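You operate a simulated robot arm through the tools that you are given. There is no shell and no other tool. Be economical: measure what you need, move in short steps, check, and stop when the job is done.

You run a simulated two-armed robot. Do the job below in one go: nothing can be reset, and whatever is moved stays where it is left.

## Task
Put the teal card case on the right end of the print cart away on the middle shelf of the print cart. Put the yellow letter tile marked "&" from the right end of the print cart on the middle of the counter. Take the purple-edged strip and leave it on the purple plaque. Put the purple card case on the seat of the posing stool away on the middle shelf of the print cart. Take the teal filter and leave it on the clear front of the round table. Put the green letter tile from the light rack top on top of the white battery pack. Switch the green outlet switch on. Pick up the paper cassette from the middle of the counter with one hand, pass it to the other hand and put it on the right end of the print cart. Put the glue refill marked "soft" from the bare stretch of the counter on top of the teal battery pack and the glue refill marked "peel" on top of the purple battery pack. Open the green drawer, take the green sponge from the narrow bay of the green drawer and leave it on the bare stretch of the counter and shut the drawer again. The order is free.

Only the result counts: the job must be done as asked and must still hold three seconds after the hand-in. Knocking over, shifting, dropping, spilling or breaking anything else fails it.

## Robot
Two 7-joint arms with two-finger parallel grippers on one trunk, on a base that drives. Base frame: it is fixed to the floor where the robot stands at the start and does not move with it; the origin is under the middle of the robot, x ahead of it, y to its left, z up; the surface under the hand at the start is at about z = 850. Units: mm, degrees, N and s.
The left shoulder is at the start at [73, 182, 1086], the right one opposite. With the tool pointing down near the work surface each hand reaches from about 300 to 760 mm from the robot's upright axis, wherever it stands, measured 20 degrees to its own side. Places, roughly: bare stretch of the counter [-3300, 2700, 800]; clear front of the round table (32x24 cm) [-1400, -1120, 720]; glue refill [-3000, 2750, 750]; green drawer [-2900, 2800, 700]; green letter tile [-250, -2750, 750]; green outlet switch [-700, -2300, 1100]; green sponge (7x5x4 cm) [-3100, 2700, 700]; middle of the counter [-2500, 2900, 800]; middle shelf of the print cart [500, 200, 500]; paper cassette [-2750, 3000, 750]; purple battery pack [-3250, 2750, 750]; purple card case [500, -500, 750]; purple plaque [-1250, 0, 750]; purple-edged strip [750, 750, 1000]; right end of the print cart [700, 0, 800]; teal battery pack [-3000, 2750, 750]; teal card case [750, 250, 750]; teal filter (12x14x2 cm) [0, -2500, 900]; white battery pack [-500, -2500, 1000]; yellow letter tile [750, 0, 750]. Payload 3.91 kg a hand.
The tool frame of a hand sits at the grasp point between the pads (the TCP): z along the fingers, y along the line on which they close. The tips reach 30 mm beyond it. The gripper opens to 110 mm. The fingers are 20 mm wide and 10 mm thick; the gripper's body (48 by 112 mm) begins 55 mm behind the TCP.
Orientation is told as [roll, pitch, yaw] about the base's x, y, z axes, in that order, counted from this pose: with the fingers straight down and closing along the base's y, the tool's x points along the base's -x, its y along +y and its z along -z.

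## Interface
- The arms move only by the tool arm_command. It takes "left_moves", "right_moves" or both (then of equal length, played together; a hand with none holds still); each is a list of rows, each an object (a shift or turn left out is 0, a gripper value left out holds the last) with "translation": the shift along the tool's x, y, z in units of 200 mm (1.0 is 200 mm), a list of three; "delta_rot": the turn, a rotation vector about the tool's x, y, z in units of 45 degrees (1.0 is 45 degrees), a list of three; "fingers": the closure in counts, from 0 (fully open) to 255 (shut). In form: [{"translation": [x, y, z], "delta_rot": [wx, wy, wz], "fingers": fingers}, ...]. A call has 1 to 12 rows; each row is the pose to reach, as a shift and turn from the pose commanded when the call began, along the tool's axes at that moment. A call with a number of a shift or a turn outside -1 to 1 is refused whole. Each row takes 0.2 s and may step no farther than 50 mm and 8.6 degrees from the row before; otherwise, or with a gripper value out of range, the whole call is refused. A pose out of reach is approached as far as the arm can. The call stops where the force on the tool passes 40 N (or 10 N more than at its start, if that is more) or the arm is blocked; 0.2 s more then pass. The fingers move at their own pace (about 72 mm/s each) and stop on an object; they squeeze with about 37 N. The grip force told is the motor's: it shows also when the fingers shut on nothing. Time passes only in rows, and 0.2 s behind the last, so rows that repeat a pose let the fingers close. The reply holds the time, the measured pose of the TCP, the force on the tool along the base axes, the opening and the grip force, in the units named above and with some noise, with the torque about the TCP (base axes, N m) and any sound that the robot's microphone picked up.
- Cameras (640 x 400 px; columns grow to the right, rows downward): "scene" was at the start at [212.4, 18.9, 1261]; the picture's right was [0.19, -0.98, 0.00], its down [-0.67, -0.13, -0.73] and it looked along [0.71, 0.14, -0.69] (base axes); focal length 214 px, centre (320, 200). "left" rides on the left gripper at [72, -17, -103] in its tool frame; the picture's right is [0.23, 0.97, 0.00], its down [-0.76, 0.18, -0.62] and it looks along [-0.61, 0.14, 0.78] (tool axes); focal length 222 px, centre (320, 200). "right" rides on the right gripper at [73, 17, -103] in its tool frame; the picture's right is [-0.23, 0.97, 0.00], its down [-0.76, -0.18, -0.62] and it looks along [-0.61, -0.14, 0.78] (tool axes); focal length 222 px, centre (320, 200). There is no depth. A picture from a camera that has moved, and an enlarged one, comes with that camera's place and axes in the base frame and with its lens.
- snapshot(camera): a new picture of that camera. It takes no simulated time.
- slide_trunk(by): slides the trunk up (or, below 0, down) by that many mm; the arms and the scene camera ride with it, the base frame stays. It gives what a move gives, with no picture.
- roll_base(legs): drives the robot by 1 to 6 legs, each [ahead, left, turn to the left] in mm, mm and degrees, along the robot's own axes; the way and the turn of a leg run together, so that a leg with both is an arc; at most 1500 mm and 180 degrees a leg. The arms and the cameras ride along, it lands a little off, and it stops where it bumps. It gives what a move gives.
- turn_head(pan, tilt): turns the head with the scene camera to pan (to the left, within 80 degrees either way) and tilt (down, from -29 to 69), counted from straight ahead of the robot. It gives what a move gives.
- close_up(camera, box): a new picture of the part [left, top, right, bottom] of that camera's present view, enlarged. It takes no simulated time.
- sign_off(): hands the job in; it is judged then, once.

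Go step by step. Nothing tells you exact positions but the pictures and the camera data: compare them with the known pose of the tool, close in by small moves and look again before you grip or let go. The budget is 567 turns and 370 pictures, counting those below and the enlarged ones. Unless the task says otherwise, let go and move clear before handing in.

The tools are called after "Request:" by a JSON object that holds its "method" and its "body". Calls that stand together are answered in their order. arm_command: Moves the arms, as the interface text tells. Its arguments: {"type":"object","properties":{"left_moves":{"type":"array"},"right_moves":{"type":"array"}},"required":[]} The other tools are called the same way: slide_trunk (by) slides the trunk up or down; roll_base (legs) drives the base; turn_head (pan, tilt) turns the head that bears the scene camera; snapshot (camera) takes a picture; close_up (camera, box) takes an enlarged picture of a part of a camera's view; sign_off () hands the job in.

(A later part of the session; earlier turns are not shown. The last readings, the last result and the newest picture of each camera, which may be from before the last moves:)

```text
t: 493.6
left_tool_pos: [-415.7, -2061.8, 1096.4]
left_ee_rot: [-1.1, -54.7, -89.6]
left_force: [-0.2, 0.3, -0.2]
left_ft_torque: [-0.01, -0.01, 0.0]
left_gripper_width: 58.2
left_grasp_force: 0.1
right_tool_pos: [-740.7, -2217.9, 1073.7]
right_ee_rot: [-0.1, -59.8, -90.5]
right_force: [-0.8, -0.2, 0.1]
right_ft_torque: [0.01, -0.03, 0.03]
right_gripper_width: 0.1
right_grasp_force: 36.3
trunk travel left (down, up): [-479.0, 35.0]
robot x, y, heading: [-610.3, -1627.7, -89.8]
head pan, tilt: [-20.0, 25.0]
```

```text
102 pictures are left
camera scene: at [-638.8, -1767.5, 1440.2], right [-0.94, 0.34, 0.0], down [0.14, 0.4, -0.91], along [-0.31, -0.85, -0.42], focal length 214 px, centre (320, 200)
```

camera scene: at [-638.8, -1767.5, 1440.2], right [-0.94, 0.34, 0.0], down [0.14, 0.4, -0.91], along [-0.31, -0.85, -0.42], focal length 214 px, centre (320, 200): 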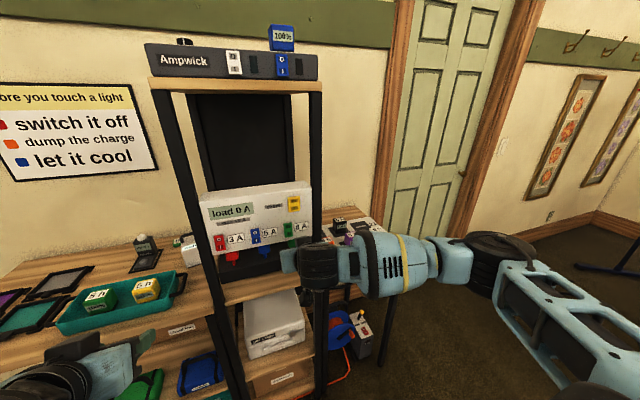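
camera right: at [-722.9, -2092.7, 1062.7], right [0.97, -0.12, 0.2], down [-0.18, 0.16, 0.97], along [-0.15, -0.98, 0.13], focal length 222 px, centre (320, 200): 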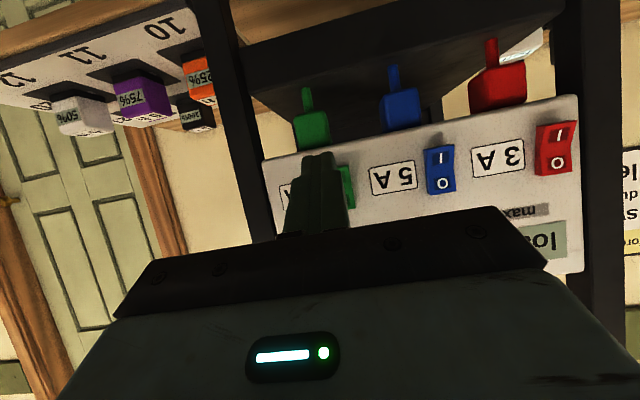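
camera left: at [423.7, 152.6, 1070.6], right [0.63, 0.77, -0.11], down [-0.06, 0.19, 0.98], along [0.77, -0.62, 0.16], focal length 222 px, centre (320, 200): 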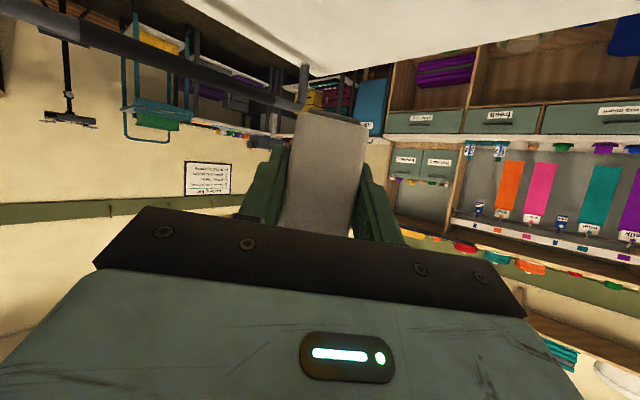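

Request:
{"method": "arm_command", "body": {"right_moves": [{"translation": [-0.1, 0.02, 0.13]}, {"translation": [-0.198, 0.025, 0.26]}]}}

Request:
{"method": "snapshot", "body": {"camera": "right"}}

Request:
{"method": "close_up", "body": {"camera": "scene", "box": [190, 170, 350, 270]}}

```text
t: 494.2
left_tool_pos: [-416.0, -2062.7, 1097.9]
left_ee_rot: [-1.2, -54.7, -89.5]
left_force: [0.3, -1.1, -0.1]
left_ft_torque: [0.0, -0.01, 0.03]
left_gripper_width: 58.2
left_grasp_force: 0.1
right_tool_pos: [-737.0, -2282.6, 1082.4]
right_ee_rot: [-0.1, -59.8, -90.5]
right_force: [0.5, 0.9, 0.2]
right_ft_torque: [0.04, 0.04, 0.04]
right_gripper_width: 0.0
right_grasp_force: 36.8
trunk travel left (down, up): [-479.0, 35.0]
robot x, y, heading: [-609.9, -1624.1, -90.1]
head pan, tilt: [-20.0, 25.0]
```

```text
101 pictures are left
camera right: at [-718.5, -2155.9, 1070.8], right [0.97, -0.12, 0.2], down [-0.18, 0.16, 0.97], along [-0.15, -0.98, 0.13], focal length 222 px, centre (320, 200)
```

right: 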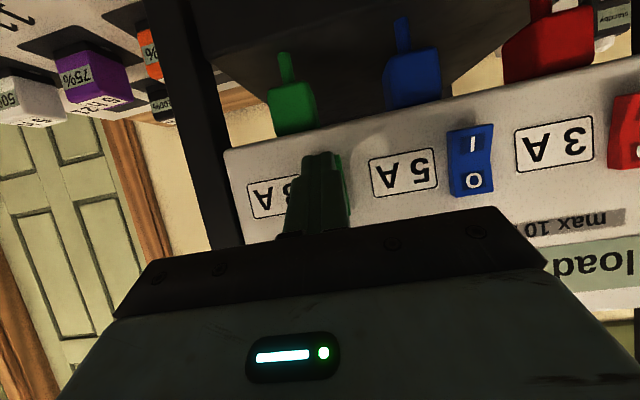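

```text
4.00 times, centred on (270, 220) of scene
camera zoom: at [-638.9, -1766.7, 1440.3], right [-0.94, 0.34, 0.0], down [0.14, 0.4, -0.91], along [-0.31, -0.85, -0.42], focal length 858 px, centre (520, 120)
```

zoom: 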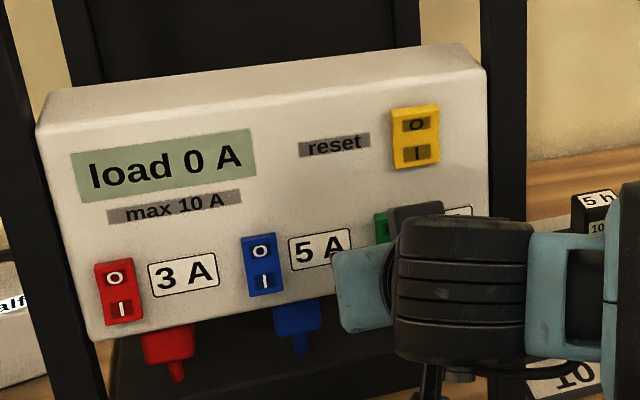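

Request:
{"method": "arm_command", "body": {"right_moves": [{"translation": [-0.02, 0, 0.035]}, {"translation": [-0.035, 0, 0.061]}, {"translation": [-0.045, 0, 0.078]}]}}

Request:
{"method": "close_up", "body": {"camera": "scene", "box": [190, 170, 350, 270]}}

```text
t: 494.8
left_tool_pos: [-416.6, -2057.3, 1099.7]
left_ee_rot: [-1.0, -55.0, -89.7]
left_force: [-0.1, -0.1, -0.6]
left_ft_torque: [-0.01, 0.02, -0.03]
left_gripper_width: 58.3
left_grasp_force: 0.0
right_tool_pos: [-736.9, -2284.5, 1081.5]
right_ee_rot: [-0.1, -59.4, -90.5]
right_force: [-4.7, 30.2, 7.5]
right_ft_torque: [-0.04, 0.23, -0.09]
right_gripper_width: 0.0
right_grasp_force: 36.9
trunk travel left (down, up): [-479.0, 35.0]
robot x, y, heading: [-604.7, -1624.2, -90.2]
head pan, tilt: [-20.0, 25.0]
stopped in row 2 (right hand): the force on the tool passed its limit at 46 N (the readings are from after the stop); the commanded pose is now the measured one
```

```text
4.00 times, centred on (270, 220) of scene
camera zoom: at [-640.3, -1759.6, 1441.2], right [-0.94, 0.34, 0.0], down [0.15, 0.39, -0.91], along [-0.31, -0.85, -0.42], focal length 858 px, centre (520, 120)
```

zoom: 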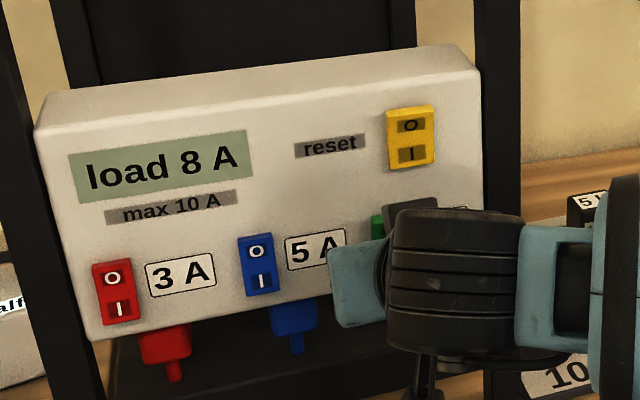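

The display reads "load 8 A": the green switch is on. Withdraw.

Request:
{"method": "arm_command", "body": {"right_moves": [{"translation": [0.06, 0, -0.1]}, {"translation": [0.15, 0, -0.26]}, {"translation": [0.25, 0, -0.43]}, {"translation": [0.36, 0, -0.62]}, {"translation": [0.45, 0, -0.78]}]}}

Request:
{"method": "arm_command", "body": {"right_moves": [{"delta_rot": [0, 0.18, 0]}, {"delta_rot": [0, 0.36, 0]}, {"delta_rot": [0, 0.54, 0]}, {"delta_rot": [0, 0.72, 0]}, {"delta_rot": [0, 0.9, 0]}, {"delta_rot": [0, 1, 0]}]}}

Request:
{"method": "close_up", "body": {"camera": "scene", "box": [190, 170, 350, 270]}}

```text
t: 495.9
left_tool_pos: [-416.1, -2061.0, 1098.0]
left_ee_rot: [-1.1, -54.8, -89.5]
left_force: [0.1, -0.1, -0.2]
left_ft_torque: [0.01, 0.03, 0.02]
left_gripper_width: 58.5
left_grasp_force: 0.0
right_tool_pos: [-734.2, -2109.0, 1082.2]
right_ee_rot: [-0.1, -59.4, -90.3]
right_force: [0.1, -0.1, -0.1]
right_ft_torque: [-0.01, 0.0, 0.0]
right_gripper_width: 0.0
right_grasp_force: 37.1
trunk travel left (down, up): [-479.0, 35.0]
robot x, y, heading: [-605.1, -1628.6, -89.8]
head pan, tilt: [-20.0, 25.0]
```

```text
t: 497.4
left_tool_pos: [-416.1, -2061.5, 1096.6]
left_ee_rot: [-1.0, -54.6, -89.7]
left_force: [-0.1, -0.2, 1.0]
left_ft_torque: [0.01, 0.01, 0.02]
left_gripper_width: 58.3
left_grasp_force: 0.1
right_tool_pos: [-734.2, -2110.5, 1081.0]
right_ee_rot: [-0.1, -14.3, -90.5]
right_force: [0.0, 0.4, 0.5]
right_ft_torque: [0.01, 0.01, -0.01]
right_gripper_width: 0.2
right_grasp_force: 37.2
trunk travel left (down, up): [-479.0, 35.0]
robot x, y, heading: [-602.9, -1626.8, -89.8]
head pan, tilt: [-20.0, 25.0]
```

```text
4.00 times, centred on (270, 220) of scene
camera zoom: at [-639.2, -1765.9, 1440.3], right [-0.94, 0.34, 0.0], down [0.14, 0.4, -0.91], along [-0.31, -0.85, -0.42], focal length 858 px, centre (520, 120)
```

zoom: 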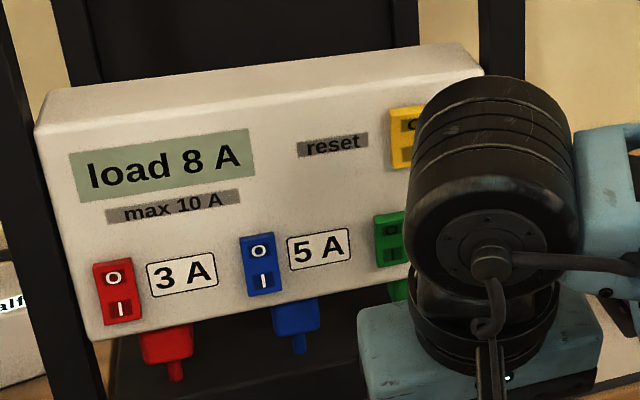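

Switch done. Now the green "m" tile: level and open the right hand, shift left along the rack.

Request:
{"method": "arm_command", "body": {"right_moves": [{"translation": [0.1, 0, -0.1], "delta_rot": [0, 0.16, 0], "fingers": 40}, {"translation": [0.2, 0, -0.2], "delta_rot": [0, 0.32, 0]}]}}

Request:
{"method": "roll_base", "body": {"legs": [[0, 440, 0], [200, 0, 0]]}}

Request:
{"method": "turn_head", "body": {"pan": -5, "tilt": 35}}

Request:
{"method": "snapshot", "body": {"camera": "scene"}}

Request:
{"method": "snapshot", "body": {"camera": "right"}}

```text
t: 497.9
left_tool_pos: [-416.1, -2060.3, 1097.1]
left_ee_rot: [-1.1, -54.7, -89.5]
left_force: [0.2, 0.2, -0.4]
left_ft_torque: [-0.01, 0.0, -0.01]
left_gripper_width: 58.3
left_grasp_force: 0.1
right_tool_pos: [-733.5, -2061.7, 1109.4]
right_ee_rot: [-0.1, 0.2, -90.5]
right_force: [-0.2, 0.4, 0.2]
right_ft_torque: [-0.03, -0.01, 0.0]
right_gripper_width: 82.2
right_grasp_force: 0.0
trunk travel left (down, up): [-479.0, 35.0]
robot x, y, heading: [-606.9, -1627.8, -90.1]
head pan, tilt: [-20.0, 25.0]
```

```text
t: 503.6
left_tool_pos: [33.6, -2257.1, 1097.0]
left_ee_rot: [-1.1, -54.6, -89.2]
left_force: [0.1, 0.3, -0.6]
left_ft_torque: [-0.02, 0.01, -0.02]
left_gripper_width: 58.3
left_grasp_force: 0.1
right_tool_pos: [-284.2, -2259.4, 1109.3]
right_ee_rot: [-0.1, 0.1, -90.0]
right_force: [-0.3, -0.7, 0.0]
right_ft_torque: [0.03, -0.02, 0.0]
right_gripper_width: 92.8
right_grasp_force: 0.0
trunk travel left (down, up): [-479.0, 35.0]
robot x, y, heading: [-162.6, -1823.9, -89.5]
head pan, tilt: [-20.0, 25.0]
```

```text
t: 504.4
left_tool_pos: [33.0, -2256.1, 1096.6]
left_ee_rot: [-1.2, -54.7, -89.2]
left_force: [-0.5, 0.3, -0.6]
left_ft_torque: [0.02, 0.01, -0.03]
left_gripper_width: 58.2
left_grasp_force: 0.0
right_tool_pos: [-283.2, -2258.8, 1109.1]
right_ee_rot: [-0.1, 0.1, -90.1]
right_force: [0.2, -0.2, 0.3]
right_ft_torque: [0.02, 0.03, 0.0]
right_gripper_width: 92.6
right_grasp_force: 0.0
trunk travel left (down, up): [-479.0, 35.0]
robot x, y, heading: [-163.5, -1824.3, -89.4]
head pan, tilt: [-5.0, 35.0]
```

```text
97 pictures are left
camera scene: at [-167.9, -1963.9, 1424.6], right [-1.0, 0.08, 0.0], down [0.05, 0.57, -0.82], along [-0.07, -0.82, -0.57], focal length 214 px, centre (320, 200)
```

scene: 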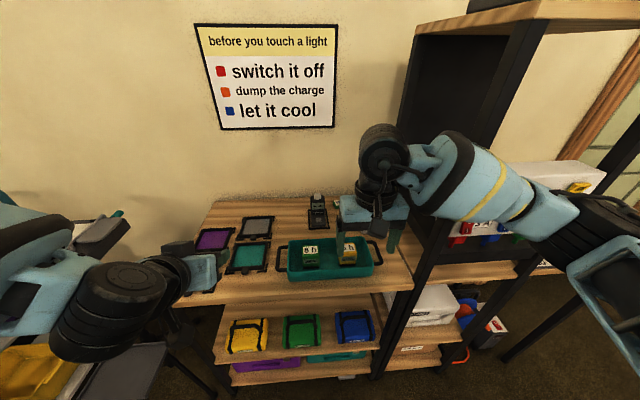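

```text
96 pictures are left
camera right: at [-267.1, -2185.9, 1212.9], right [0.97, -0.23, 0.0], down [-0.18, -0.76, 0.62], along [-0.14, -0.61, -0.78], focal length 222 px, centre (320, 200)
```

right: 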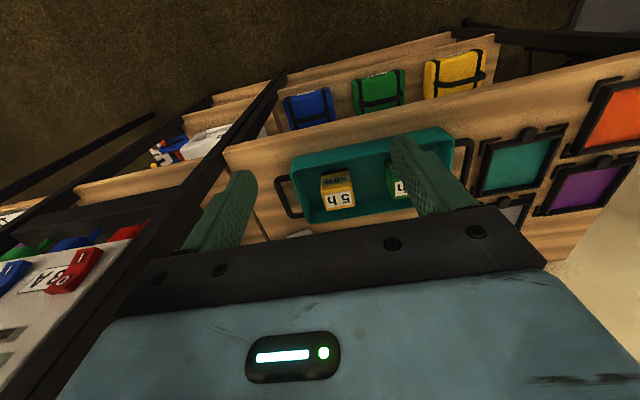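

The left hand is safer next to the tall rack; I retract the right, turn the left fingers down, and shift right.

Request:
{"method": "arm_command", "body": {"right_moves": [{"translation": [0.2, 0, 0]}, {"translation": [0.4, 0, 0]}, {"translation": [0.55, 0, 0]}, {"translation": [0.55, 0, 0]}, {"translation": [0.55, 0, 0]}, {"translation": [0.55, 0, 0]}], "left_moves": [{"translation": [0.05, 0, -0.1], "delta_rot": [0, 0.18, 0], "fingers": 40}, {"translation": [0.1, 0, -0.2], "delta_rot": [0, 0.36, 0]}, {"translation": [0.1, 0, -0.3], "delta_rot": [0, 0.54, 0]}, {"translation": [0.1, 0, -0.35], "delta_rot": [0, 0.72, 0]}, {"translation": [0.1, 0, -0.35], "delta_rot": [0, 0.9, 0]}, {"translation": [0.1, 0, -0.35], "delta_rot": [0, 1, 0]}]}}

Request:
{"method": "arm_command", "body": {"left_moves": [{"delta_rot": [0, 0.12, 0]}, {"delta_rot": [0, 0.215, 0]}]}}

Request:
{"method": "roll_base", "body": {"legs": [[0, -330, -0.6]]}}

Request:
{"method": "snapshot", "body": {"camera": "left"}}

Request:
{"method": "snapshot", "body": {"camera": "scene"}}

```text
t: 505.8
left_tool_pos: [33.3, -2188.0, 1121.6]
left_ee_rot: [-0.6, -9.7, -90.1]
left_force: [0.5, 0.4, -0.1]
left_ft_torque: [0.01, 0.0, -0.01]
left_gripper_width: 92.5
left_grasp_force: 0.0
left hand out of reach, approached as far as the arm can: row 1, 2
right_tool_pos: [-282.2, -2148.1, 1109.9]
right_ee_rot: [-0.1, 0.2, -90.0]
right_force: [0.8, -0.5, 0.5]
right_ft_torque: [0.01, -0.01, -0.02]
right_gripper_width: 92.6
right_grasp_force: 0.1
trunk travel left (down, up): [-479.0, 35.0]
robot x, y, heading: [-160.6, -1820.5, -89.7]
head pan, tilt: [-5.0, 35.0]
```

```text
t: 506.4
left_tool_pos: [33.3, -2187.8, 1121.8]
left_ee_rot: [-0.5, 0.0, -90.1]
left_force: [1.1, -0.1, 0.4]
left_ft_torque: [-0.01, -0.01, -0.01]
left_gripper_width: 92.7
left_grasp_force: 0.2
right_tool_pos: [-283.3, -2148.8, 1110.9]
right_ee_rot: [-0.1, 0.1, -90.1]
right_force: [-0.6, -0.5, 0.2]
right_ft_torque: [0.0, 0.03, 0.04]
right_gripper_width: 92.7
right_grasp_force: 0.1
trunk travel left (down, up): [-479.0, 35.0]
robot x, y, heading: [-159.7, -1826.5, -89.6]
head pan, tilt: [-5.0, 35.0]
```

```text
t: 509.8
left_tool_pos: [-302.3, -2190.4, 1121.1]
left_ee_rot: [-0.6, 0.0, -90.9]
left_force: [-0.6, 0.6, -0.5]
left_ft_torque: [-0.01, -0.01, 0.0]
left_gripper_width: 92.8
left_grasp_force: 0.0
right_tool_pos: [-618.4, -2147.0, 1111.8]
right_ee_rot: [-0.1, 0.0, -90.9]
right_force: [-0.3, -0.7, -0.1]
right_ft_torque: [0.02, 0.01, 0.0]
right_gripper_width: 92.7
right_grasp_force: 0.1
trunk travel left (down, up): [-479.0, 35.0]
robot x, y, heading: [-492.2, -1821.0, -90.7]
head pan, tilt: [-5.0, 35.0]
```

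```text
95 pictures are left
camera left: at [-315.8, -2116.8, 1223.2], right [0.98, 0.21, -0.01], down [0.17, -0.76, 0.62], along [0.12, -0.61, -0.78], focal length 222 px, centre (320, 200)
```

left: 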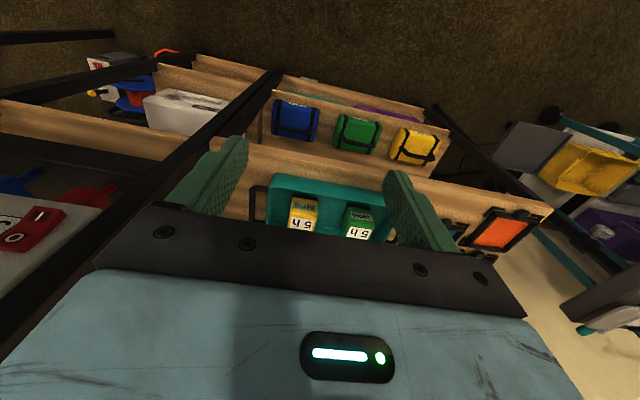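

```text
94 pictures are left
camera scene: at [-500.5, -1964.1, 1424.6], right [-1.0, 0.09, 0.0], down [0.05, 0.57, -0.82], along [-0.08, -0.82, -0.57], focal length 214 px, centre (320, 200)
```

scene: 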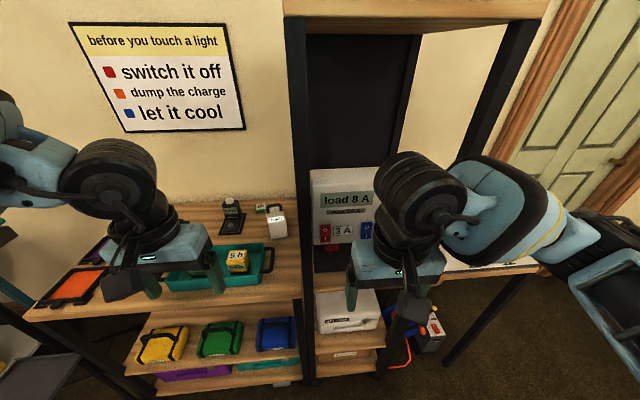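

Request:
{"method": "close_up", "body": {"camera": "scene", "box": [200, 180, 320, 255]}}

```text
5.33 times, centred on (260, 218) of scene
camera zoom: at [-500.5, -1964.1, 1424.6], right [-1.0, 0.09, 0.0], down [0.05, 0.57, -0.82], along [-0.08, -0.82, -0.57], focal length 1144 px, centre (640, 107)
```

zoom: 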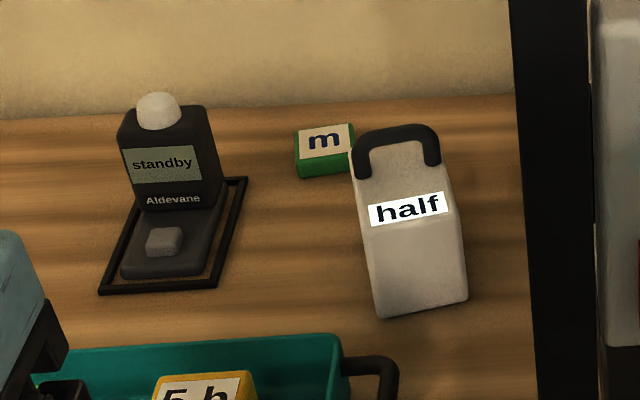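

The tile sits far back (~[-323,-2700]); the right hand from further left suits better. I shift left and move in.

Request:
{"method": "roll_base", "body": {"legs": [[0, 365, 0.7], [190, 0, 0]]}}

Request:
{"method": "turn_head", "body": {"pan": -15, "tilt": 45}}

Request:
{"method": "snapshot", "body": {"camera": "scene"}}

Request:
{"method": "snapshot", "body": {"camera": "right"}}

```text
t: 514.5
left_tool_pos: [65.6, -2319.7, 1124.9]
left_ee_rot: [-0.8, -0.7, -90.7]
left_force: [-0.2, -0.8, -0.4]
left_ft_torque: [0.0, 0.01, -0.02]
left_gripper_width: 92.7
left_grasp_force: 0.0
right_tool_pos: [-252.1, -2271.9, 1107.9]
right_ee_rot: [-0.7, 0.5, -90.6]
right_force: [-0.2, -0.1, -0.6]
right_ft_torque: [0.02, -0.03, 0.04]
right_gripper_width: 92.8
right_grasp_force: 0.0
trunk travel left (down, up): [-479.0, 35.0]
robot x, y, heading: [-129.9, -1962.8, -90.5]
head pan, tilt: [-5.0, 35.0]
stopped in leg 2: the robot was blocked; the commanded pose is now the measured one
```

```text
t: 515.3
left_tool_pos: [64.4, -2317.6, 1123.9]
left_ee_rot: [-0.9, -0.7, -90.6]
left_force: [0.1, -0.6, -0.4]
left_ft_torque: [0.01, 0.02, 0.01]
left_gripper_width: 92.5
left_grasp_force: 0.0
right_tool_pos: [-253.3, -2272.0, 1108.1]
right_ee_rot: [-0.6, 0.3, -90.5]
right_force: [-0.6, 0.3, 0.1]
right_ft_torque: [0.01, 0.02, 0.01]
right_gripper_width: 92.6
right_grasp_force: 0.1
trunk travel left (down, up): [-479.0, 35.0]
robot x, y, heading: [-127.7, -1962.8, -90.3]
head pan, tilt: [-15.0, 45.0]
```

```text
92 pictures are left
camera scene: at [-146.7, -2079.5, 1411.5], right [-0.97, 0.26, 0.0], down [0.18, 0.67, -0.72], along [-0.19, -0.69, -0.7], focal length 214 px, centre (320, 200)
```

scene: 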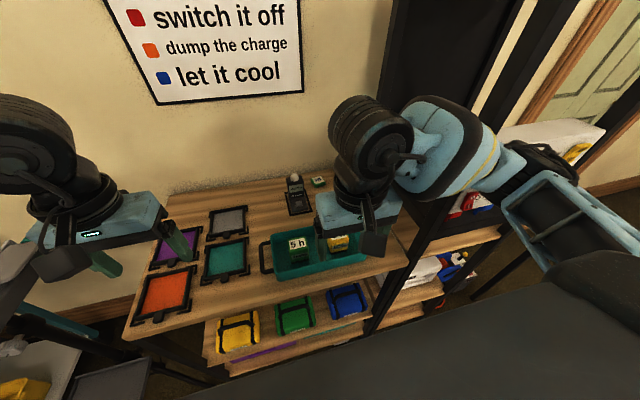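

```text
91 pictures are left
camera right: at [-234.7, -2199.1, 1211.6], right [0.97, -0.24, -0.01], down [-0.18, -0.76, 0.62], along [-0.16, -0.6, -0.78], focal length 222 px, centre (320, 200)
```

right: 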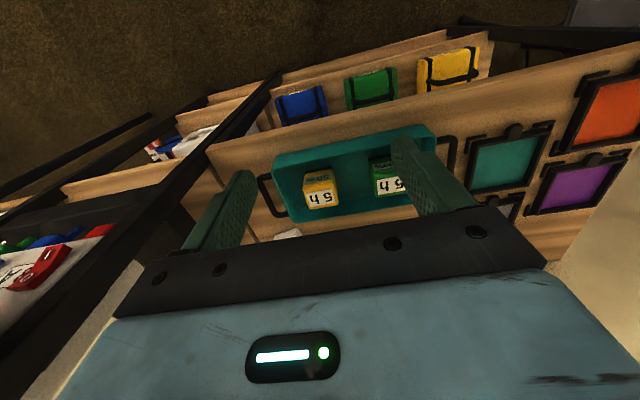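

The base touched the rack; I ease back. I'll use a 45° forward tilt for the extra reach.

Request:
{"method": "roll_base", "body": {"legs": [[-15, 0, 0.4]]}}

Request:
{"method": "arm_command", "body": {"right_moves": [{"translation": [-0.1, 0, 0], "delta_rot": [0, -0.18, 0]}, {"translation": [-0.25, -0.05, 0], "delta_rot": [0, -0.36, 0]}, {"translation": [-0.45, -0.1, 0.0], "delta_rot": [0, -0.54, 0]}, {"translation": [-0.65, -0.15, 0.1], "delta_rot": [0, -0.72, 0]}, {"translation": [-0.85, -0.2, 0.15], "delta_rot": [0, -0.9, 0]}, {"translation": [-1.0, -0.25, 0.2], "delta_rot": [0, -1, 0]}]}}

Request:
{"method": "snapshot", "body": {"camera": "right"}}

Request:
{"method": "snapshot", "body": {"camera": "scene"}}

```text
t: 516.0
left_tool_pos: [65.3, -2313.5, 1119.9]
left_ee_rot: [-0.7, -0.2, -90.1]
left_force: [0.5, -0.1, -0.5]
left_ft_torque: [0.0, 0.0, -0.02]
left_gripper_width: 92.9
left_grasp_force: 0.0
right_tool_pos: [-252.2, -2268.5, 1103.5]
right_ee_rot: [-0.5, 1.2, -90.0]
right_force: [-0.2, -0.2, 0.1]
right_ft_torque: [-0.01, 0.02, 0.01]
right_gripper_width: 92.8
right_grasp_force: 0.0
trunk travel left (down, up): [-479.0, 35.0]
robot x, y, heading: [-128.5, -1948.4, -89.8]
head pan, tilt: [-15.0, 45.0]
```

```text
t: 517.4
left_tool_pos: [67.1, -2311.3, 1121.7]
left_ee_rot: [-0.7, -0.3, -90.2]
left_force: [0.5, -0.3, 0.6]
left_ft_torque: [-0.01, -0.02, 0.0]
left_gripper_width: 92.9
left_grasp_force: 0.0
right_tool_pos: [-300.7, -2466.0, 1063.8]
right_ee_rot: [-0.8, -44.2, -89.3]
right_force: [0.3, -0.1, 0.1]
right_ft_torque: [0.03, 0.01, 0.02]
right_gripper_width: 92.6
right_grasp_force: 0.0
trunk travel left (down, up): [-479.0, 35.0]
robot x, y, heading: [-125.9, -1946.4, -89.8]
head pan, tilt: [-15.0, 45.0]
```

```text
90 pictures are left
camera right: at [-284.5, -2340.8, 1085.7], right [0.98, -0.16, 0.15], down [-0.17, -0.11, 0.98], along [-0.14, -0.98, -0.14], focal length 222 px, centre (320, 200)
```

right: 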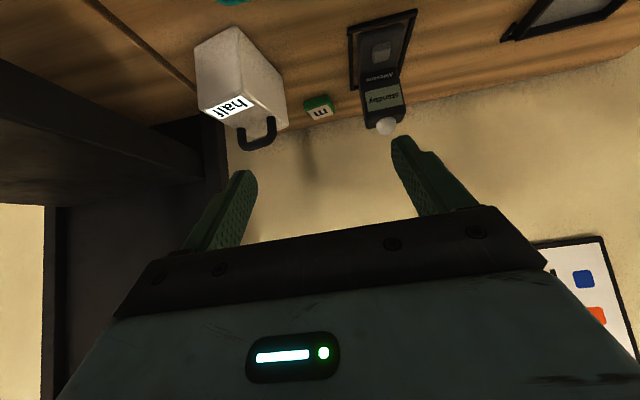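

```text
89 pictures are left
camera scene: at [-146.4, -2076.5, 1410.4], right [-0.97, 0.25, 0.0], down [0.18, 0.68, -0.71], along [-0.18, -0.69, -0.7], focal length 214 px, centre (320, 200)
```

scene: 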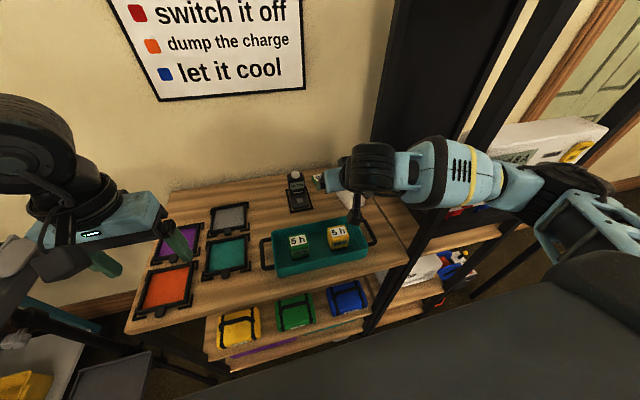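

Tile top ≈ 891 at [-310,-2678], just behind the pack. A vertical approach avoids the pack's handle, so I turn the fingers down again and extend.

Request:
{"method": "arm_command", "body": {"right_moves": [{"translation": [-0.1, 0, -0.05], "delta_rot": [0, 0.18, 0], "fingers": 112}, {"translation": [-0.2, 0, -0.05], "delta_rot": [0, 0.36, 0]}, {"translation": [-0.3, 0, -0.05], "delta_rot": [0, 0.54, 0]}, {"translation": [-0.4, 0, 0.0], "delta_rot": [0, 0.72, 0]}, {"translation": [-0.5, -0.02, 0.05], "delta_rot": [0, 0.9, 0]}, {"translation": [-0.55, -0.04, 0.1], "delta_rot": [0.02, 0.98, 0.01]}]}}

Request:
{"method": "slide_trunk", "body": {"by": -50}}

Request:
{"method": "snapshot", "body": {"camera": "right"}}

```text
t: 518.8
left_tool_pos: [70.8, -2298.0, 1125.3]
left_ee_rot: [-0.8, -1.0, -90.4]
left_force: [-0.7, 0.1, 0.0]
left_ft_torque: [-0.07, -0.09, -0.01]
left_gripper_width: 92.5
left_grasp_force: 0.0
right_tool_pos: [-301.9, -2544.0, 1128.4]
right_ee_rot: [-1.4, -0.2, -90.4]
right_force: [0.2, -0.1, -0.5]
right_ft_torque: [0.01, 0.05, 0.05]
right_gripper_width: 61.8
right_grasp_force: 0.1
trunk travel left (down, up): [-479.0, 35.0]
robot x, y, heading: [-126.2, -1942.5, -89.7]
head pan, tilt: [-15.0, 45.0]
```

```text
t: 519.8
left_tool_pos: [89.4, -2281.9, 1076.7]
left_ee_rot: [-1.8, -2.0, -90.2]
left_force: [0.4, -0.8, 0.3]
left_ft_torque: [-0.02, -0.03, 0.03]
left_gripper_width: 92.8
left_grasp_force: 0.1
right_tool_pos: [-280.8, -2531.1, 1102.5]
right_ee_rot: [-2.4, -2.3, -90.2]
right_force: [0.7, -0.1, -0.3]
right_ft_torque: [-0.03, -0.02, 0.05]
right_gripper_width: 61.6
right_grasp_force: 0.1
trunk travel left (down, up): [-429.0, 85.0]
robot x, y, heading: [-127.5, -1949.7, -89.6]
head pan, tilt: [-15.0, 45.0]
```

```text
88 pictures are left
camera right: at [-259.6, -2453.4, 1201.8], right [0.97, -0.23, -0.03], down [-0.15, -0.73, 0.66], along [-0.18, -0.64, -0.75], focal length 222 px, centre (320, 200)
```

right: 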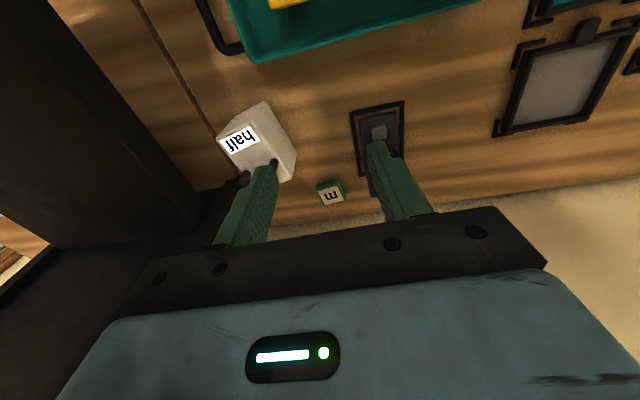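

The body is leaning on the rack edge when the trunk lowers. I undo that and back off a little.

Request:
{"method": "slide_trunk", "body": {"by": 50}}

Request:
{"method": "roll_base", "body": {"legs": [[-30, 0, 0]]}}

Request:
{"method": "snapshot", "body": {"camera": "scene"}}

Request:
{"method": "snapshot", "body": {"camera": "right"}}

```text
t: 520.7
left_tool_pos: [71.2, -2301.5, 1126.5]
left_ee_rot: [-1.0, -0.9, -90.2]
left_force: [-0.9, -0.7, 0.0]
left_ft_torque: [0.0, 0.01, 0.01]
left_gripper_width: 92.8
left_grasp_force: 0.0
right_tool_pos: [-303.9, -2547.3, 1132.6]
right_ee_rot: [-1.7, -0.6, -90.7]
right_force: [0.3, -0.5, 0.5]
right_ft_torque: [-0.01, 0.0, -0.02]
right_gripper_width: 61.6
right_grasp_force: 0.1
trunk travel left (down, up): [-479.0, 35.0]
robot x, y, heading: [-128.2, -1949.3, -89.5]
head pan, tilt: [-15.0, 45.0]
```

```text
t: 521.5
left_tool_pos: [66.9, -2283.3, 1122.4]
left_ee_rot: [-0.7, -0.2, -90.4]
left_force: [-0.4, -0.4, 1.2]
left_ft_torque: [-0.02, 0.04, 0.01]
left_gripper_width: 92.7
left_grasp_force: 0.1
right_tool_pos: [-310.7, -2531.5, 1123.8]
right_ee_rot: [-1.2, 0.1, -90.8]
right_force: [0.2, 0.2, 0.1]
right_ft_torque: [0.01, -0.02, -0.01]
right_gripper_width: 61.7
right_grasp_force: 0.0
trunk travel left (down, up): [-479.0, 35.0]
robot x, y, heading: [-129.8, -1920.5, -89.7]
head pan, tilt: [-15.0, 45.0]
```

```text
87 pictures are left
camera scene: at [-147.1, -2048.8, 1410.2], right [-0.97, 0.25, 0.0], down [0.18, 0.68, -0.71], along [-0.18, -0.68, -0.71], focal length 214 px, centre (320, 200)
```

scene: 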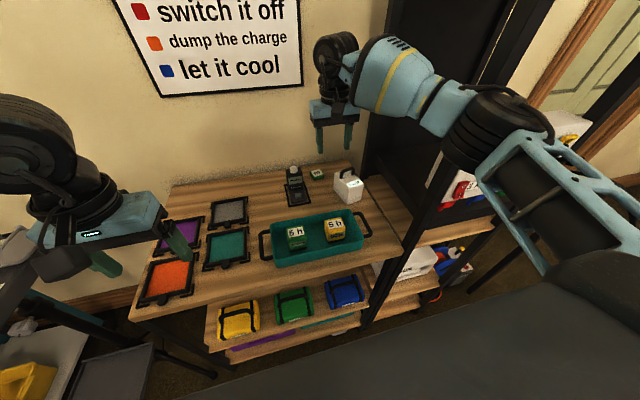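

```text
86 pictures are left
camera right: at [-290.6, -2458.1, 1226.2], right [0.97, -0.24, -0.02], down [-0.18, -0.76, 0.63], along [-0.17, -0.6, -0.78], focal length 222 px, centre (320, 200)
```

right: 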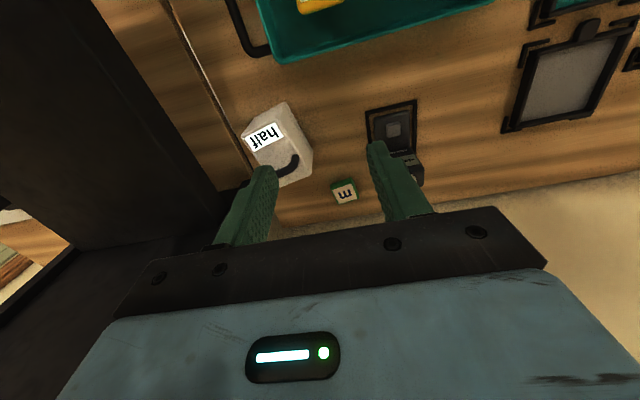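

A mild 25° tilt gives reach and still clears the pack's handle. I tilt and extend over the tile.

Request:
{"method": "arm_command", "body": {"right_moves": [{"delta_rot": [0.03, -0.18, 0]}, {"delta_rot": [0.03, -0.36, 0]}, {"delta_rot": [0.03, -0.55, 0]}]}}

Request:
{"method": "arm_command", "body": {"right_moves": [{"translation": [-0.19, 0, 0.09]}, {"translation": [-0.38, 0, 0.18]}, {"translation": [-0.57, 0, 0.27]}, {"translation": [-0.74, 0, 0.42]}]}}

Request:
{"method": "snapshot", "body": {"camera": "right"}}

Request:
{"method": "close_up", "body": {"camera": "scene", "box": [260, 110, 400, 198]}}

```text
t: 522.5
left_tool_pos: [83.3, -2275.3, 1123.6]
left_ee_rot: [-1.4, -0.7, -89.9]
left_force: [-0.2, 0.1, -0.8]
left_ft_torque: [-0.03, 0.01, -0.02]
left_gripper_width: 92.8
left_grasp_force: 0.1
right_tool_pos: [-265.8, -2519.3, 1132.8]
right_ee_rot: [-3.7, -25.5, -86.2]
right_force: [0.1, 0.1, 0.7]
right_ft_torque: [-0.02, 0.02, 0.01]
right_gripper_width: 61.7
right_grasp_force: 0.1
trunk travel left (down, up): [-479.0, 35.0]
robot x, y, heading: [-124.6, -1917.0, -89.4]
head pan, tilt: [-15.0, 45.0]
stopped in row 3 (right hand): the arm was blocked; the commanded pose is now the measured one
```

```text
t: 523.5
left_tool_pos: [63.4, -2285.9, 1120.4]
left_ee_rot: [-0.4, 0.0, -90.0]
left_force: [-0.3, -1.0, -0.2]
left_ft_torque: [0.01, -0.08, -0.01]
left_gripper_width: 92.5
left_grasp_force: 0.0
right_tool_pos: [-289.3, -2663.6, 1112.9]
right_ee_rot: [-2.6, -24.6, -88.1]
right_force: [-0.7, -0.3, 0.0]
right_ft_torque: [0.01, -0.09, 0.06]
right_gripper_width: 61.4
right_grasp_force: 0.0
right hand out of reach, approached as far as the arm can: row 4
trunk travel left (down, up): [-479.0, 35.0]
robot x, y, heading: [-125.5, -1923.3, -89.7]
head pan, tilt: [-15.0, 45.0]
```

```text
85 pictures are left
camera right: at [-271.8, -2553.6, 1176.5], right [0.98, -0.19, 0.05], down [-0.13, -0.43, 0.89], along [-0.15, -0.88, -0.45], focal length 222 px, centre (320, 200)
```

right: 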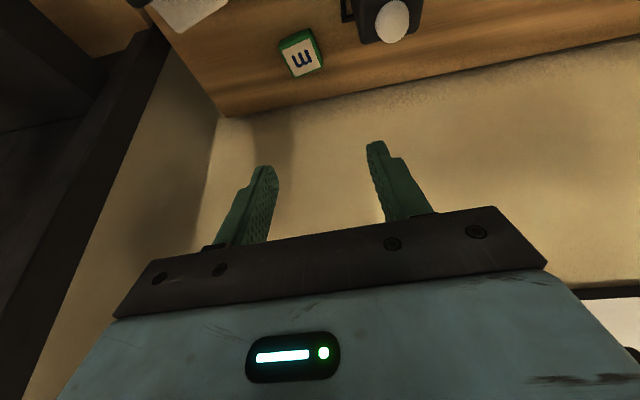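

```text
4.55 times, centred on (330, 154) of scene
camera zoom: at [-152.3, -2052.5, 1409.4], right [-0.97, 0.25, 0.0], down [0.18, 0.69, -0.71], along [-0.18, -0.68, -0.71], focal length 975 px, centre (274, 409)
```

zoom: 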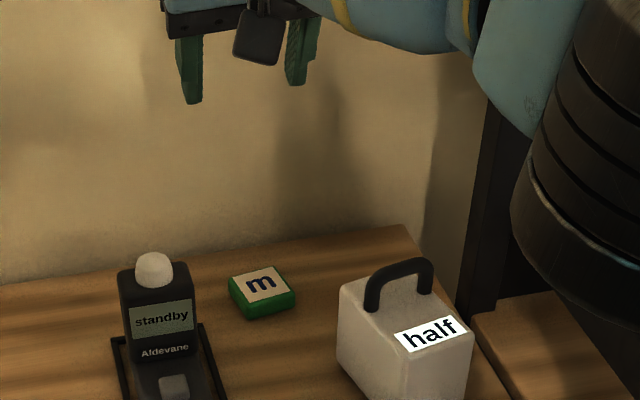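

The right elbow is brushing the tall rack post; I shift the base left to free it.

Request:
{"method": "roll_base", "body": {"legs": [[0, 110, 0]]}}

Request:
{"method": "snapshot", "body": {"camera": "scene"}}

Request:
{"method": "turn_head", "body": {"pan": -40, "tilt": 40}}

Request:
{"method": "snapshot", "body": {"camera": "scene"}}

```text
t: 525.1
left_tool_pos: [177.2, -2284.3, 1121.1]
left_ee_rot: [-0.7, -0.1, -90.1]
left_force: [-0.3, 1.0, -0.4]
left_ft_torque: [-0.01, 0.0, 0.01]
left_gripper_width: 92.8
left_grasp_force: 0.0
right_tool_pos: [-176.3, -2661.6, 1115.6]
right_ee_rot: [-2.8, -24.6, -88.2]
right_force: [0.6, 0.2, 0.2]
right_ft_torque: [0.0, 0.01, -0.01]
right_gripper_width: 61.8
right_grasp_force: 0.0
trunk travel left (down, up): [-479.0, 35.0]
robot x, y, heading: [-18.3, -1919.9, -89.4]
head pan, tilt: [-15.0, 45.0]
```

```text
83 pictures are left
camera scene: at [-37.9, -2049.8, 1409.8], right [-0.97, 0.25, 0.0], down [0.18, 0.68, -0.71], along [-0.18, -0.68, -0.71], focal length 214 px, centre (320, 200)
```

scene: 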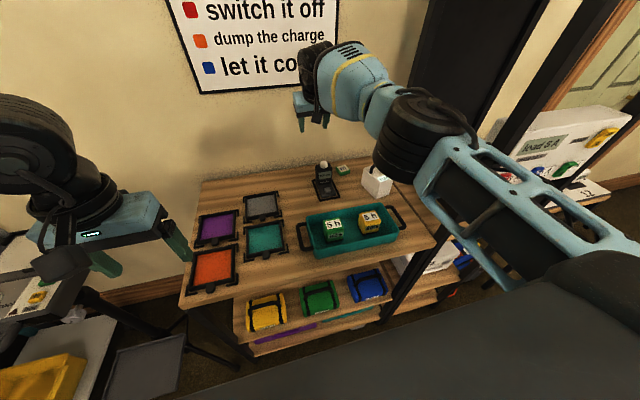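

```text
t: 526.0
left_tool_pos: [177.1, -2282.8, 1121.4]
left_ee_rot: [-0.6, 0.0, -90.1]
left_force: [0.3, -0.6, -0.2]
left_ft_torque: [0.01, 0.01, -0.02]
left_gripper_width: 92.5
left_grasp_force: 0.1
right_tool_pos: [-176.1, -2661.7, 1115.9]
right_ee_rot: [-2.7, -24.7, -88.2]
right_force: [0.7, -0.4, -0.4]
right_ft_torque: [0.0, 0.0, -0.01]
right_gripper_width: 61.8
right_grasp_force: 0.0
trunk travel left (down, up): [-479.0, 35.0]
robot x, y, heading: [-13.5, -1917.3, -89.9]
head pan, tilt: [-40.0, 40.0]
```

```text
82 pictures are left
camera scene: at [-71.5, -2036.6, 1417.0], right [-0.77, 0.64, 0.0], down [0.41, 0.5, -0.77], along [-0.49, -0.59, -0.64], focal length 214 px, centre (320, 200)
```

scene: 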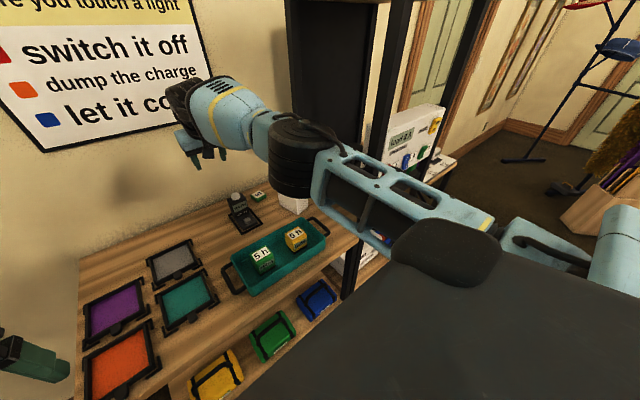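

Request:
{"method": "roll_base", "body": {"legs": [[0, -125, 0]]}}

Request:
{"method": "arm_command", "body": {"right_moves": [{"translation": [0.05, 0, 0.17]}, {"translation": [0.11, 0, 0.36]}, {"translation": [0.17, 0, 0.55]}]}}

Request:
{"method": "snapshot", "body": {"camera": "right"}}

```text
t: 527.8
left_tool_pos: [52.1, -2284.0, 1121.7]
left_ee_rot: [-0.5, -0.1, -90.1]
left_force: [0.9, -0.7, 0.0]
left_ft_torque: [0.03, 0.0, 0.03]
left_gripper_width: 92.8
left_grasp_force: 0.1
right_tool_pos: [-300.5, -2662.2, 1115.7]
right_ee_rot: [-2.7, -24.7, -88.1]
right_force: [-0.2, 1.3, 0.8]
right_ft_torque: [-0.02, -0.06, 0.02]
right_gripper_width: 62.0
right_grasp_force: 0.0
trunk travel left (down, up): [-479.0, 35.0]
robot x, y, heading: [-142.5, -1919.7, -89.4]
head pan, tilt: [-40.0, 40.0]
```

```text
t: 528.6
left_tool_pos: [51.8, -2285.4, 1120.5]
left_ee_rot: [-0.6, -0.1, -90.2]
left_force: [-0.2, 0.7, 0.7]
left_ft_torque: [-0.01, 0.03, -0.03]
left_gripper_width: 92.6
left_grasp_force: 0.1
right_tool_pos: [-306.1, -2663.2, 1012.4]
right_ee_rot: [-2.8, -24.7, -88.2]
right_force: [-0.1, -0.2, -0.1]
right_ft_torque: [-0.03, 0.02, -0.01]
right_gripper_width: 61.4
right_grasp_force: 0.2
right hand out of reach, approached as far as the arm can: row 2, 3
trunk travel left (down, up): [-479.0, 35.0]
robot x, y, heading: [-142.3, -1921.2, -89.5]
head pan, tilt: [-40.0, 40.0]
```

```text
81 pictures are left
camera right: at [-288.3, -2553.6, 1074.9], right [0.98, -0.19, 0.05], down [-0.13, -0.43, 0.89], along [-0.15, -0.88, -0.45], focal length 222 px, centre (320, 200)
```

right: 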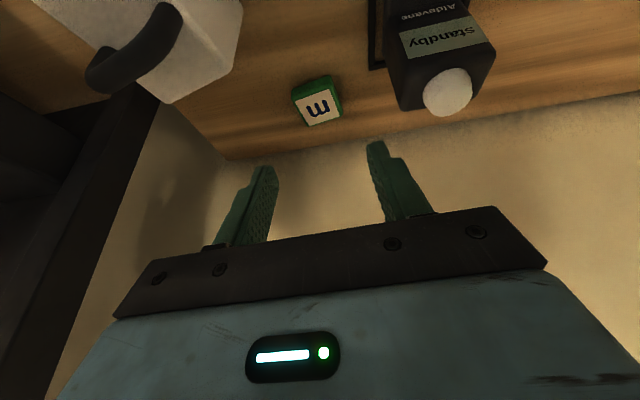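

Request:
{"method": "roll_base", "body": {"legs": [[38, -4, 0]]}}

Request:
{"method": "arm_command", "body": {"right_moves": [{"translation": [0.05, 0, 0.12]}, {"translation": [0.1, 0, 0.24]}]}}

Request:
{"method": "snapshot", "body": {"camera": "right"}}

```text
t: 529.5
left_tool_pos: [48.0, -2320.5, 1120.5]
left_ee_rot: [-0.6, -0.2, -90.2]
left_force: [0.5, 1.0, 0.2]
left_ft_torque: [0.01, -0.05, 0.01]
left_gripper_width: 92.7
left_grasp_force: 0.1
right_tool_pos: [-310.6, -2700.7, 1015.4]
right_ee_rot: [-2.8, -24.8, -88.1]
right_force: [-0.4, 0.0, 0.3]
right_ft_torque: [0.0, -0.02, 0.03]
right_gripper_width: 61.6
right_grasp_force: 0.1
trunk travel left (down, up): [-479.0, 35.0]
robot x, y, heading: [-149.6, -1955.0, -89.6]
head pan, tilt: [-40.0, 40.0]
```

```text
t: 530.0
left_tool_pos: [48.3, -2322.1, 1120.4]
left_ee_rot: [-0.6, 0.1, -90.1]
left_force: [-0.2, -0.1, 0.9]
left_ft_torque: [0.04, -0.02, 0.03]
left_gripper_width: 92.5
left_grasp_force: 0.0
right_tool_pos: [-314.2, -2695.2, 956.7]
right_ee_rot: [-2.6, -24.6, -88.0]
right_force: [0.0, -0.1, -0.2]
right_ft_torque: [0.01, 0.0, -0.02]
right_gripper_width: 61.7
right_grasp_force: 0.0
right hand out of reach, approached as far as the arm can: row 1, 2
trunk travel left (down, up): [-479.0, 35.0]
robot x, y, heading: [-146.1, -1957.6, -89.9]
head pan, tilt: [-40.0, 40.0]
```

```text
80 pictures are left
camera right: at [-296.4, -2585.2, 1018.8], right [0.98, -0.19, 0.05], down [-0.13, -0.43, 0.89], along [-0.15, -0.88, -0.45], focal length 222 px, centre (320, 200)
```

right: 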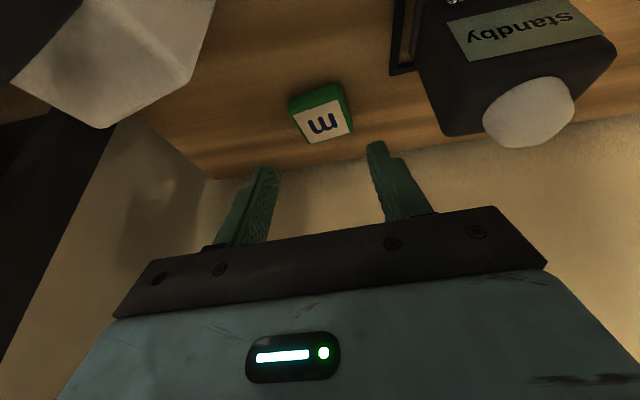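

Request:
{"method": "roll_base", "body": {"legs": [[10, 0, 0]]}}

Request:
{"method": "arm_command", "body": {"right_moves": [{"translation": [0.05, 0.01, 0.12]}, {"translation": [0.11, 0.01, 0.245]}]}}

Request:
{"method": "close_up", "body": {"camera": "right", "box": [200, 60, 440, 230]}}

```text
t: 530.8
left_tool_pos: [48.8, -2328.3, 1121.2]
left_ee_rot: [-0.6, -0.3, -90.1]
left_force: [0.3, -0.1, -0.9]
left_ft_torque: [-0.02, 0.03, 0.02]
left_gripper_width: 92.8
left_grasp_force: 0.0
right_tool_pos: [-314.3, -2702.9, 960.2]
right_ee_rot: [-2.8, -24.8, -88.1]
right_force: [-0.5, 0.0, -0.2]
right_ft_torque: [-0.01, 0.0, -0.02]
right_gripper_width: 61.6
right_grasp_force: 0.0
trunk travel left (down, up): [-479.0, 35.0]
robot x, y, heading: [-140.3, -1966.7, -89.4]
head pan, tilt: [-40.0, 40.0]
```

```text
t: 531.4
left_tool_pos: [47.4, -2331.4, 1120.1]
left_ee_rot: [-0.6, -0.1, -90.1]
left_force: [0.3, 0.2, 0.3]
left_ft_torque: [-0.01, -0.01, -0.02]
left_gripper_width: 92.6
left_grasp_force: 0.1
right_tool_pos: [-315.9, -2695.8, 909.8]
right_ee_rot: [-2.9, -24.8, -88.2]
right_force: [-0.7, 0.0, 0.4]
right_ft_torque: [0.01, 0.01, -0.01]
right_gripper_width: 61.6
right_grasp_force: 0.1
right hand out of reach, approached as far as the arm can: row 1, 2
trunk travel left (down, up): [-479.0, 35.0]
robot x, y, heading: [-146.3, -1964.4, -89.6]
head pan, tilt: [-40.0, 40.0]
```

```text
2.35 times, centred on (320, 145) of right
camera zoom: at [-297.6, -2586.0, 972.4], right [0.98, -0.19, 0.05], down [-0.13, -0.43, 0.89], along [-0.15, -0.88, -0.45], focal length 523 px, centre (320, 329)
```

zoom: 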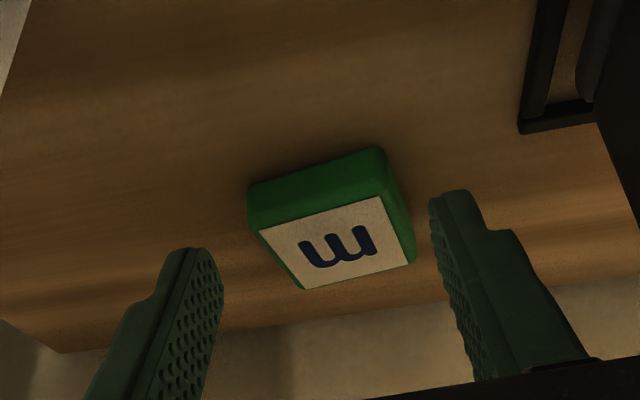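

Request:
{"method": "roll_base", "body": {"legs": [[9, -4, 0]]}}

Request:
{"method": "arm_command", "body": {"right_moves": [{"translation": [0.008, 0, 0.018]}, {"translation": [0.013, 0, 0.03]}]}}

Request:
{"method": "close_up", "body": {"camera": "right", "box": [200, 60, 440, 230]}}

```text
t: 532.1
left_tool_pos: [45.5, -2338.6, 1122.4]
left_ee_rot: [-0.5, -0.2, -90.1]
left_force: [-0.4, -0.3, 0.8]
left_ft_torque: [-0.03, 0.04, 0.03]
left_gripper_width: 92.6
left_grasp_force: 0.0
right_tool_pos: [-318.0, -2704.4, 910.7]
right_ee_rot: [-2.8, -24.8, -88.1]
right_force: [0.4, 0.6, 0.2]
right_ft_torque: [-0.05, 0.0, -0.02]
right_gripper_width: 61.6
right_grasp_force: 0.1
trunk travel left (down, up): [-479.0, 35.0]
robot x, y, heading: [-149.2, -1972.2, -89.5]
head pan, tilt: [-40.0, 40.0]
```

```text
t: 532.7
left_tool_pos: [44.1, -2340.1, 1121.7]
left_ee_rot: [-0.6, -0.1, -90.1]
left_force: [-0.2, -0.8, 0.4]
left_ft_torque: [0.02, -0.01, -0.01]
left_gripper_width: 92.6
left_grasp_force: 0.1
right_tool_pos: [-319.3, -2704.2, 903.8]
right_ee_rot: [-2.6, -24.7, -88.1]
right_force: [0.1, -0.2, -0.5]
right_ft_torque: [-0.02, -0.02, 0.02]
right_gripper_width: 61.7
right_grasp_force: 0.1
trunk travel left (down, up): [-479.0, 35.0]
robot x, y, heading: [-148.9, -1975.8, -89.5]
head pan, tilt: [-40.0, 40.0]
```

```text
2.35 times, centred on (320, 145) of right
camera zoom: at [-300.9, -2594.9, 966.0], right [0.98, -0.19, 0.05], down [-0.13, -0.43, 0.89], along [-0.15, -0.88, -0.45], focal length 523 px, centre (320, 329)
```

zoom: 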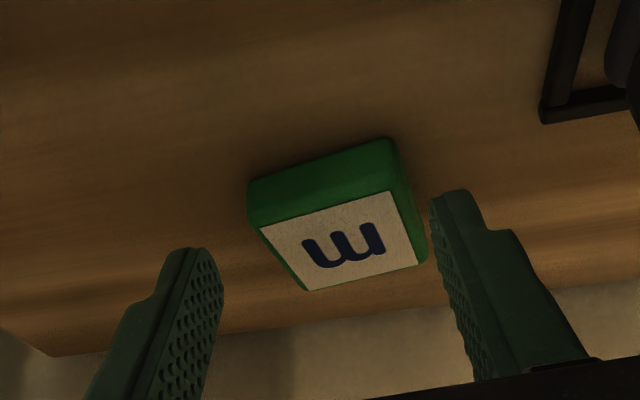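

Request:
{"method": "arm_command", "body": {"right_moves": [{"translation": [0, 0.025, 0.005]}, {"translation": [0, 0.025, 0.005], "fingers": 255}, {"translation": [0, 0.025, 0.005], "fingers": 255}, {"translation": [0, 0.025, 0.005], "fingers": 255}, {"translation": [0, 0.025, 0.005], "fingers": 255}]}}

Request:
{"method": "close_up", "body": {"camera": "right", "box": [200, 60, 440, 230]}}

```text
t: 533.9
left_tool_pos: [46.1, -2339.0, 1121.6]
left_ee_rot: [-0.6, -0.1, -90.1]
left_force: [0.6, -0.3, -0.4]
left_ft_torque: [0.03, 0.02, -0.03]
left_gripper_width: 92.7
left_grasp_force: 0.0
right_tool_pos: [-314.2, -2704.7, 902.2]
right_ee_rot: [-2.8, -24.6, -88.1]
right_force: [-0.3, 0.7, 0.3]
right_ft_torque: [0.01, -0.02, -0.02]
right_gripper_width: 0.0
right_grasp_force: 36.8
trunk travel left (down, up): [-479.0, 35.0]
robot x, y, heading: [-149.2, -1975.1, -89.4]
head pan, tilt: [-40.0, 40.0]
```

```text
2.35 times, centred on (320, 145) of right
camera zoom: at [-296.0, -2594.0, 964.9], right [0.98, -0.19, 0.05], down [-0.13, -0.43, 0.89], along [-0.15, -0.88, -0.45], focal length 523 px, centre (320, 329)
```

zoom: 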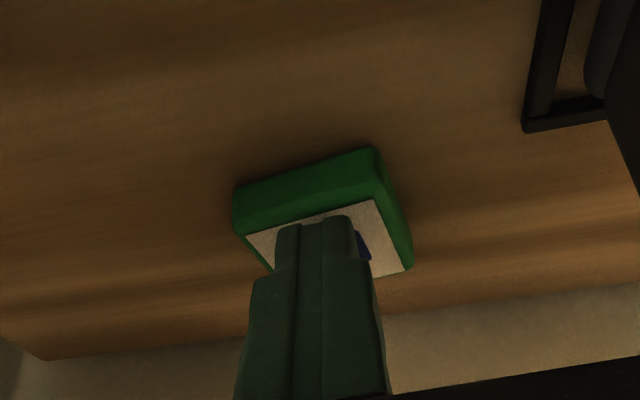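

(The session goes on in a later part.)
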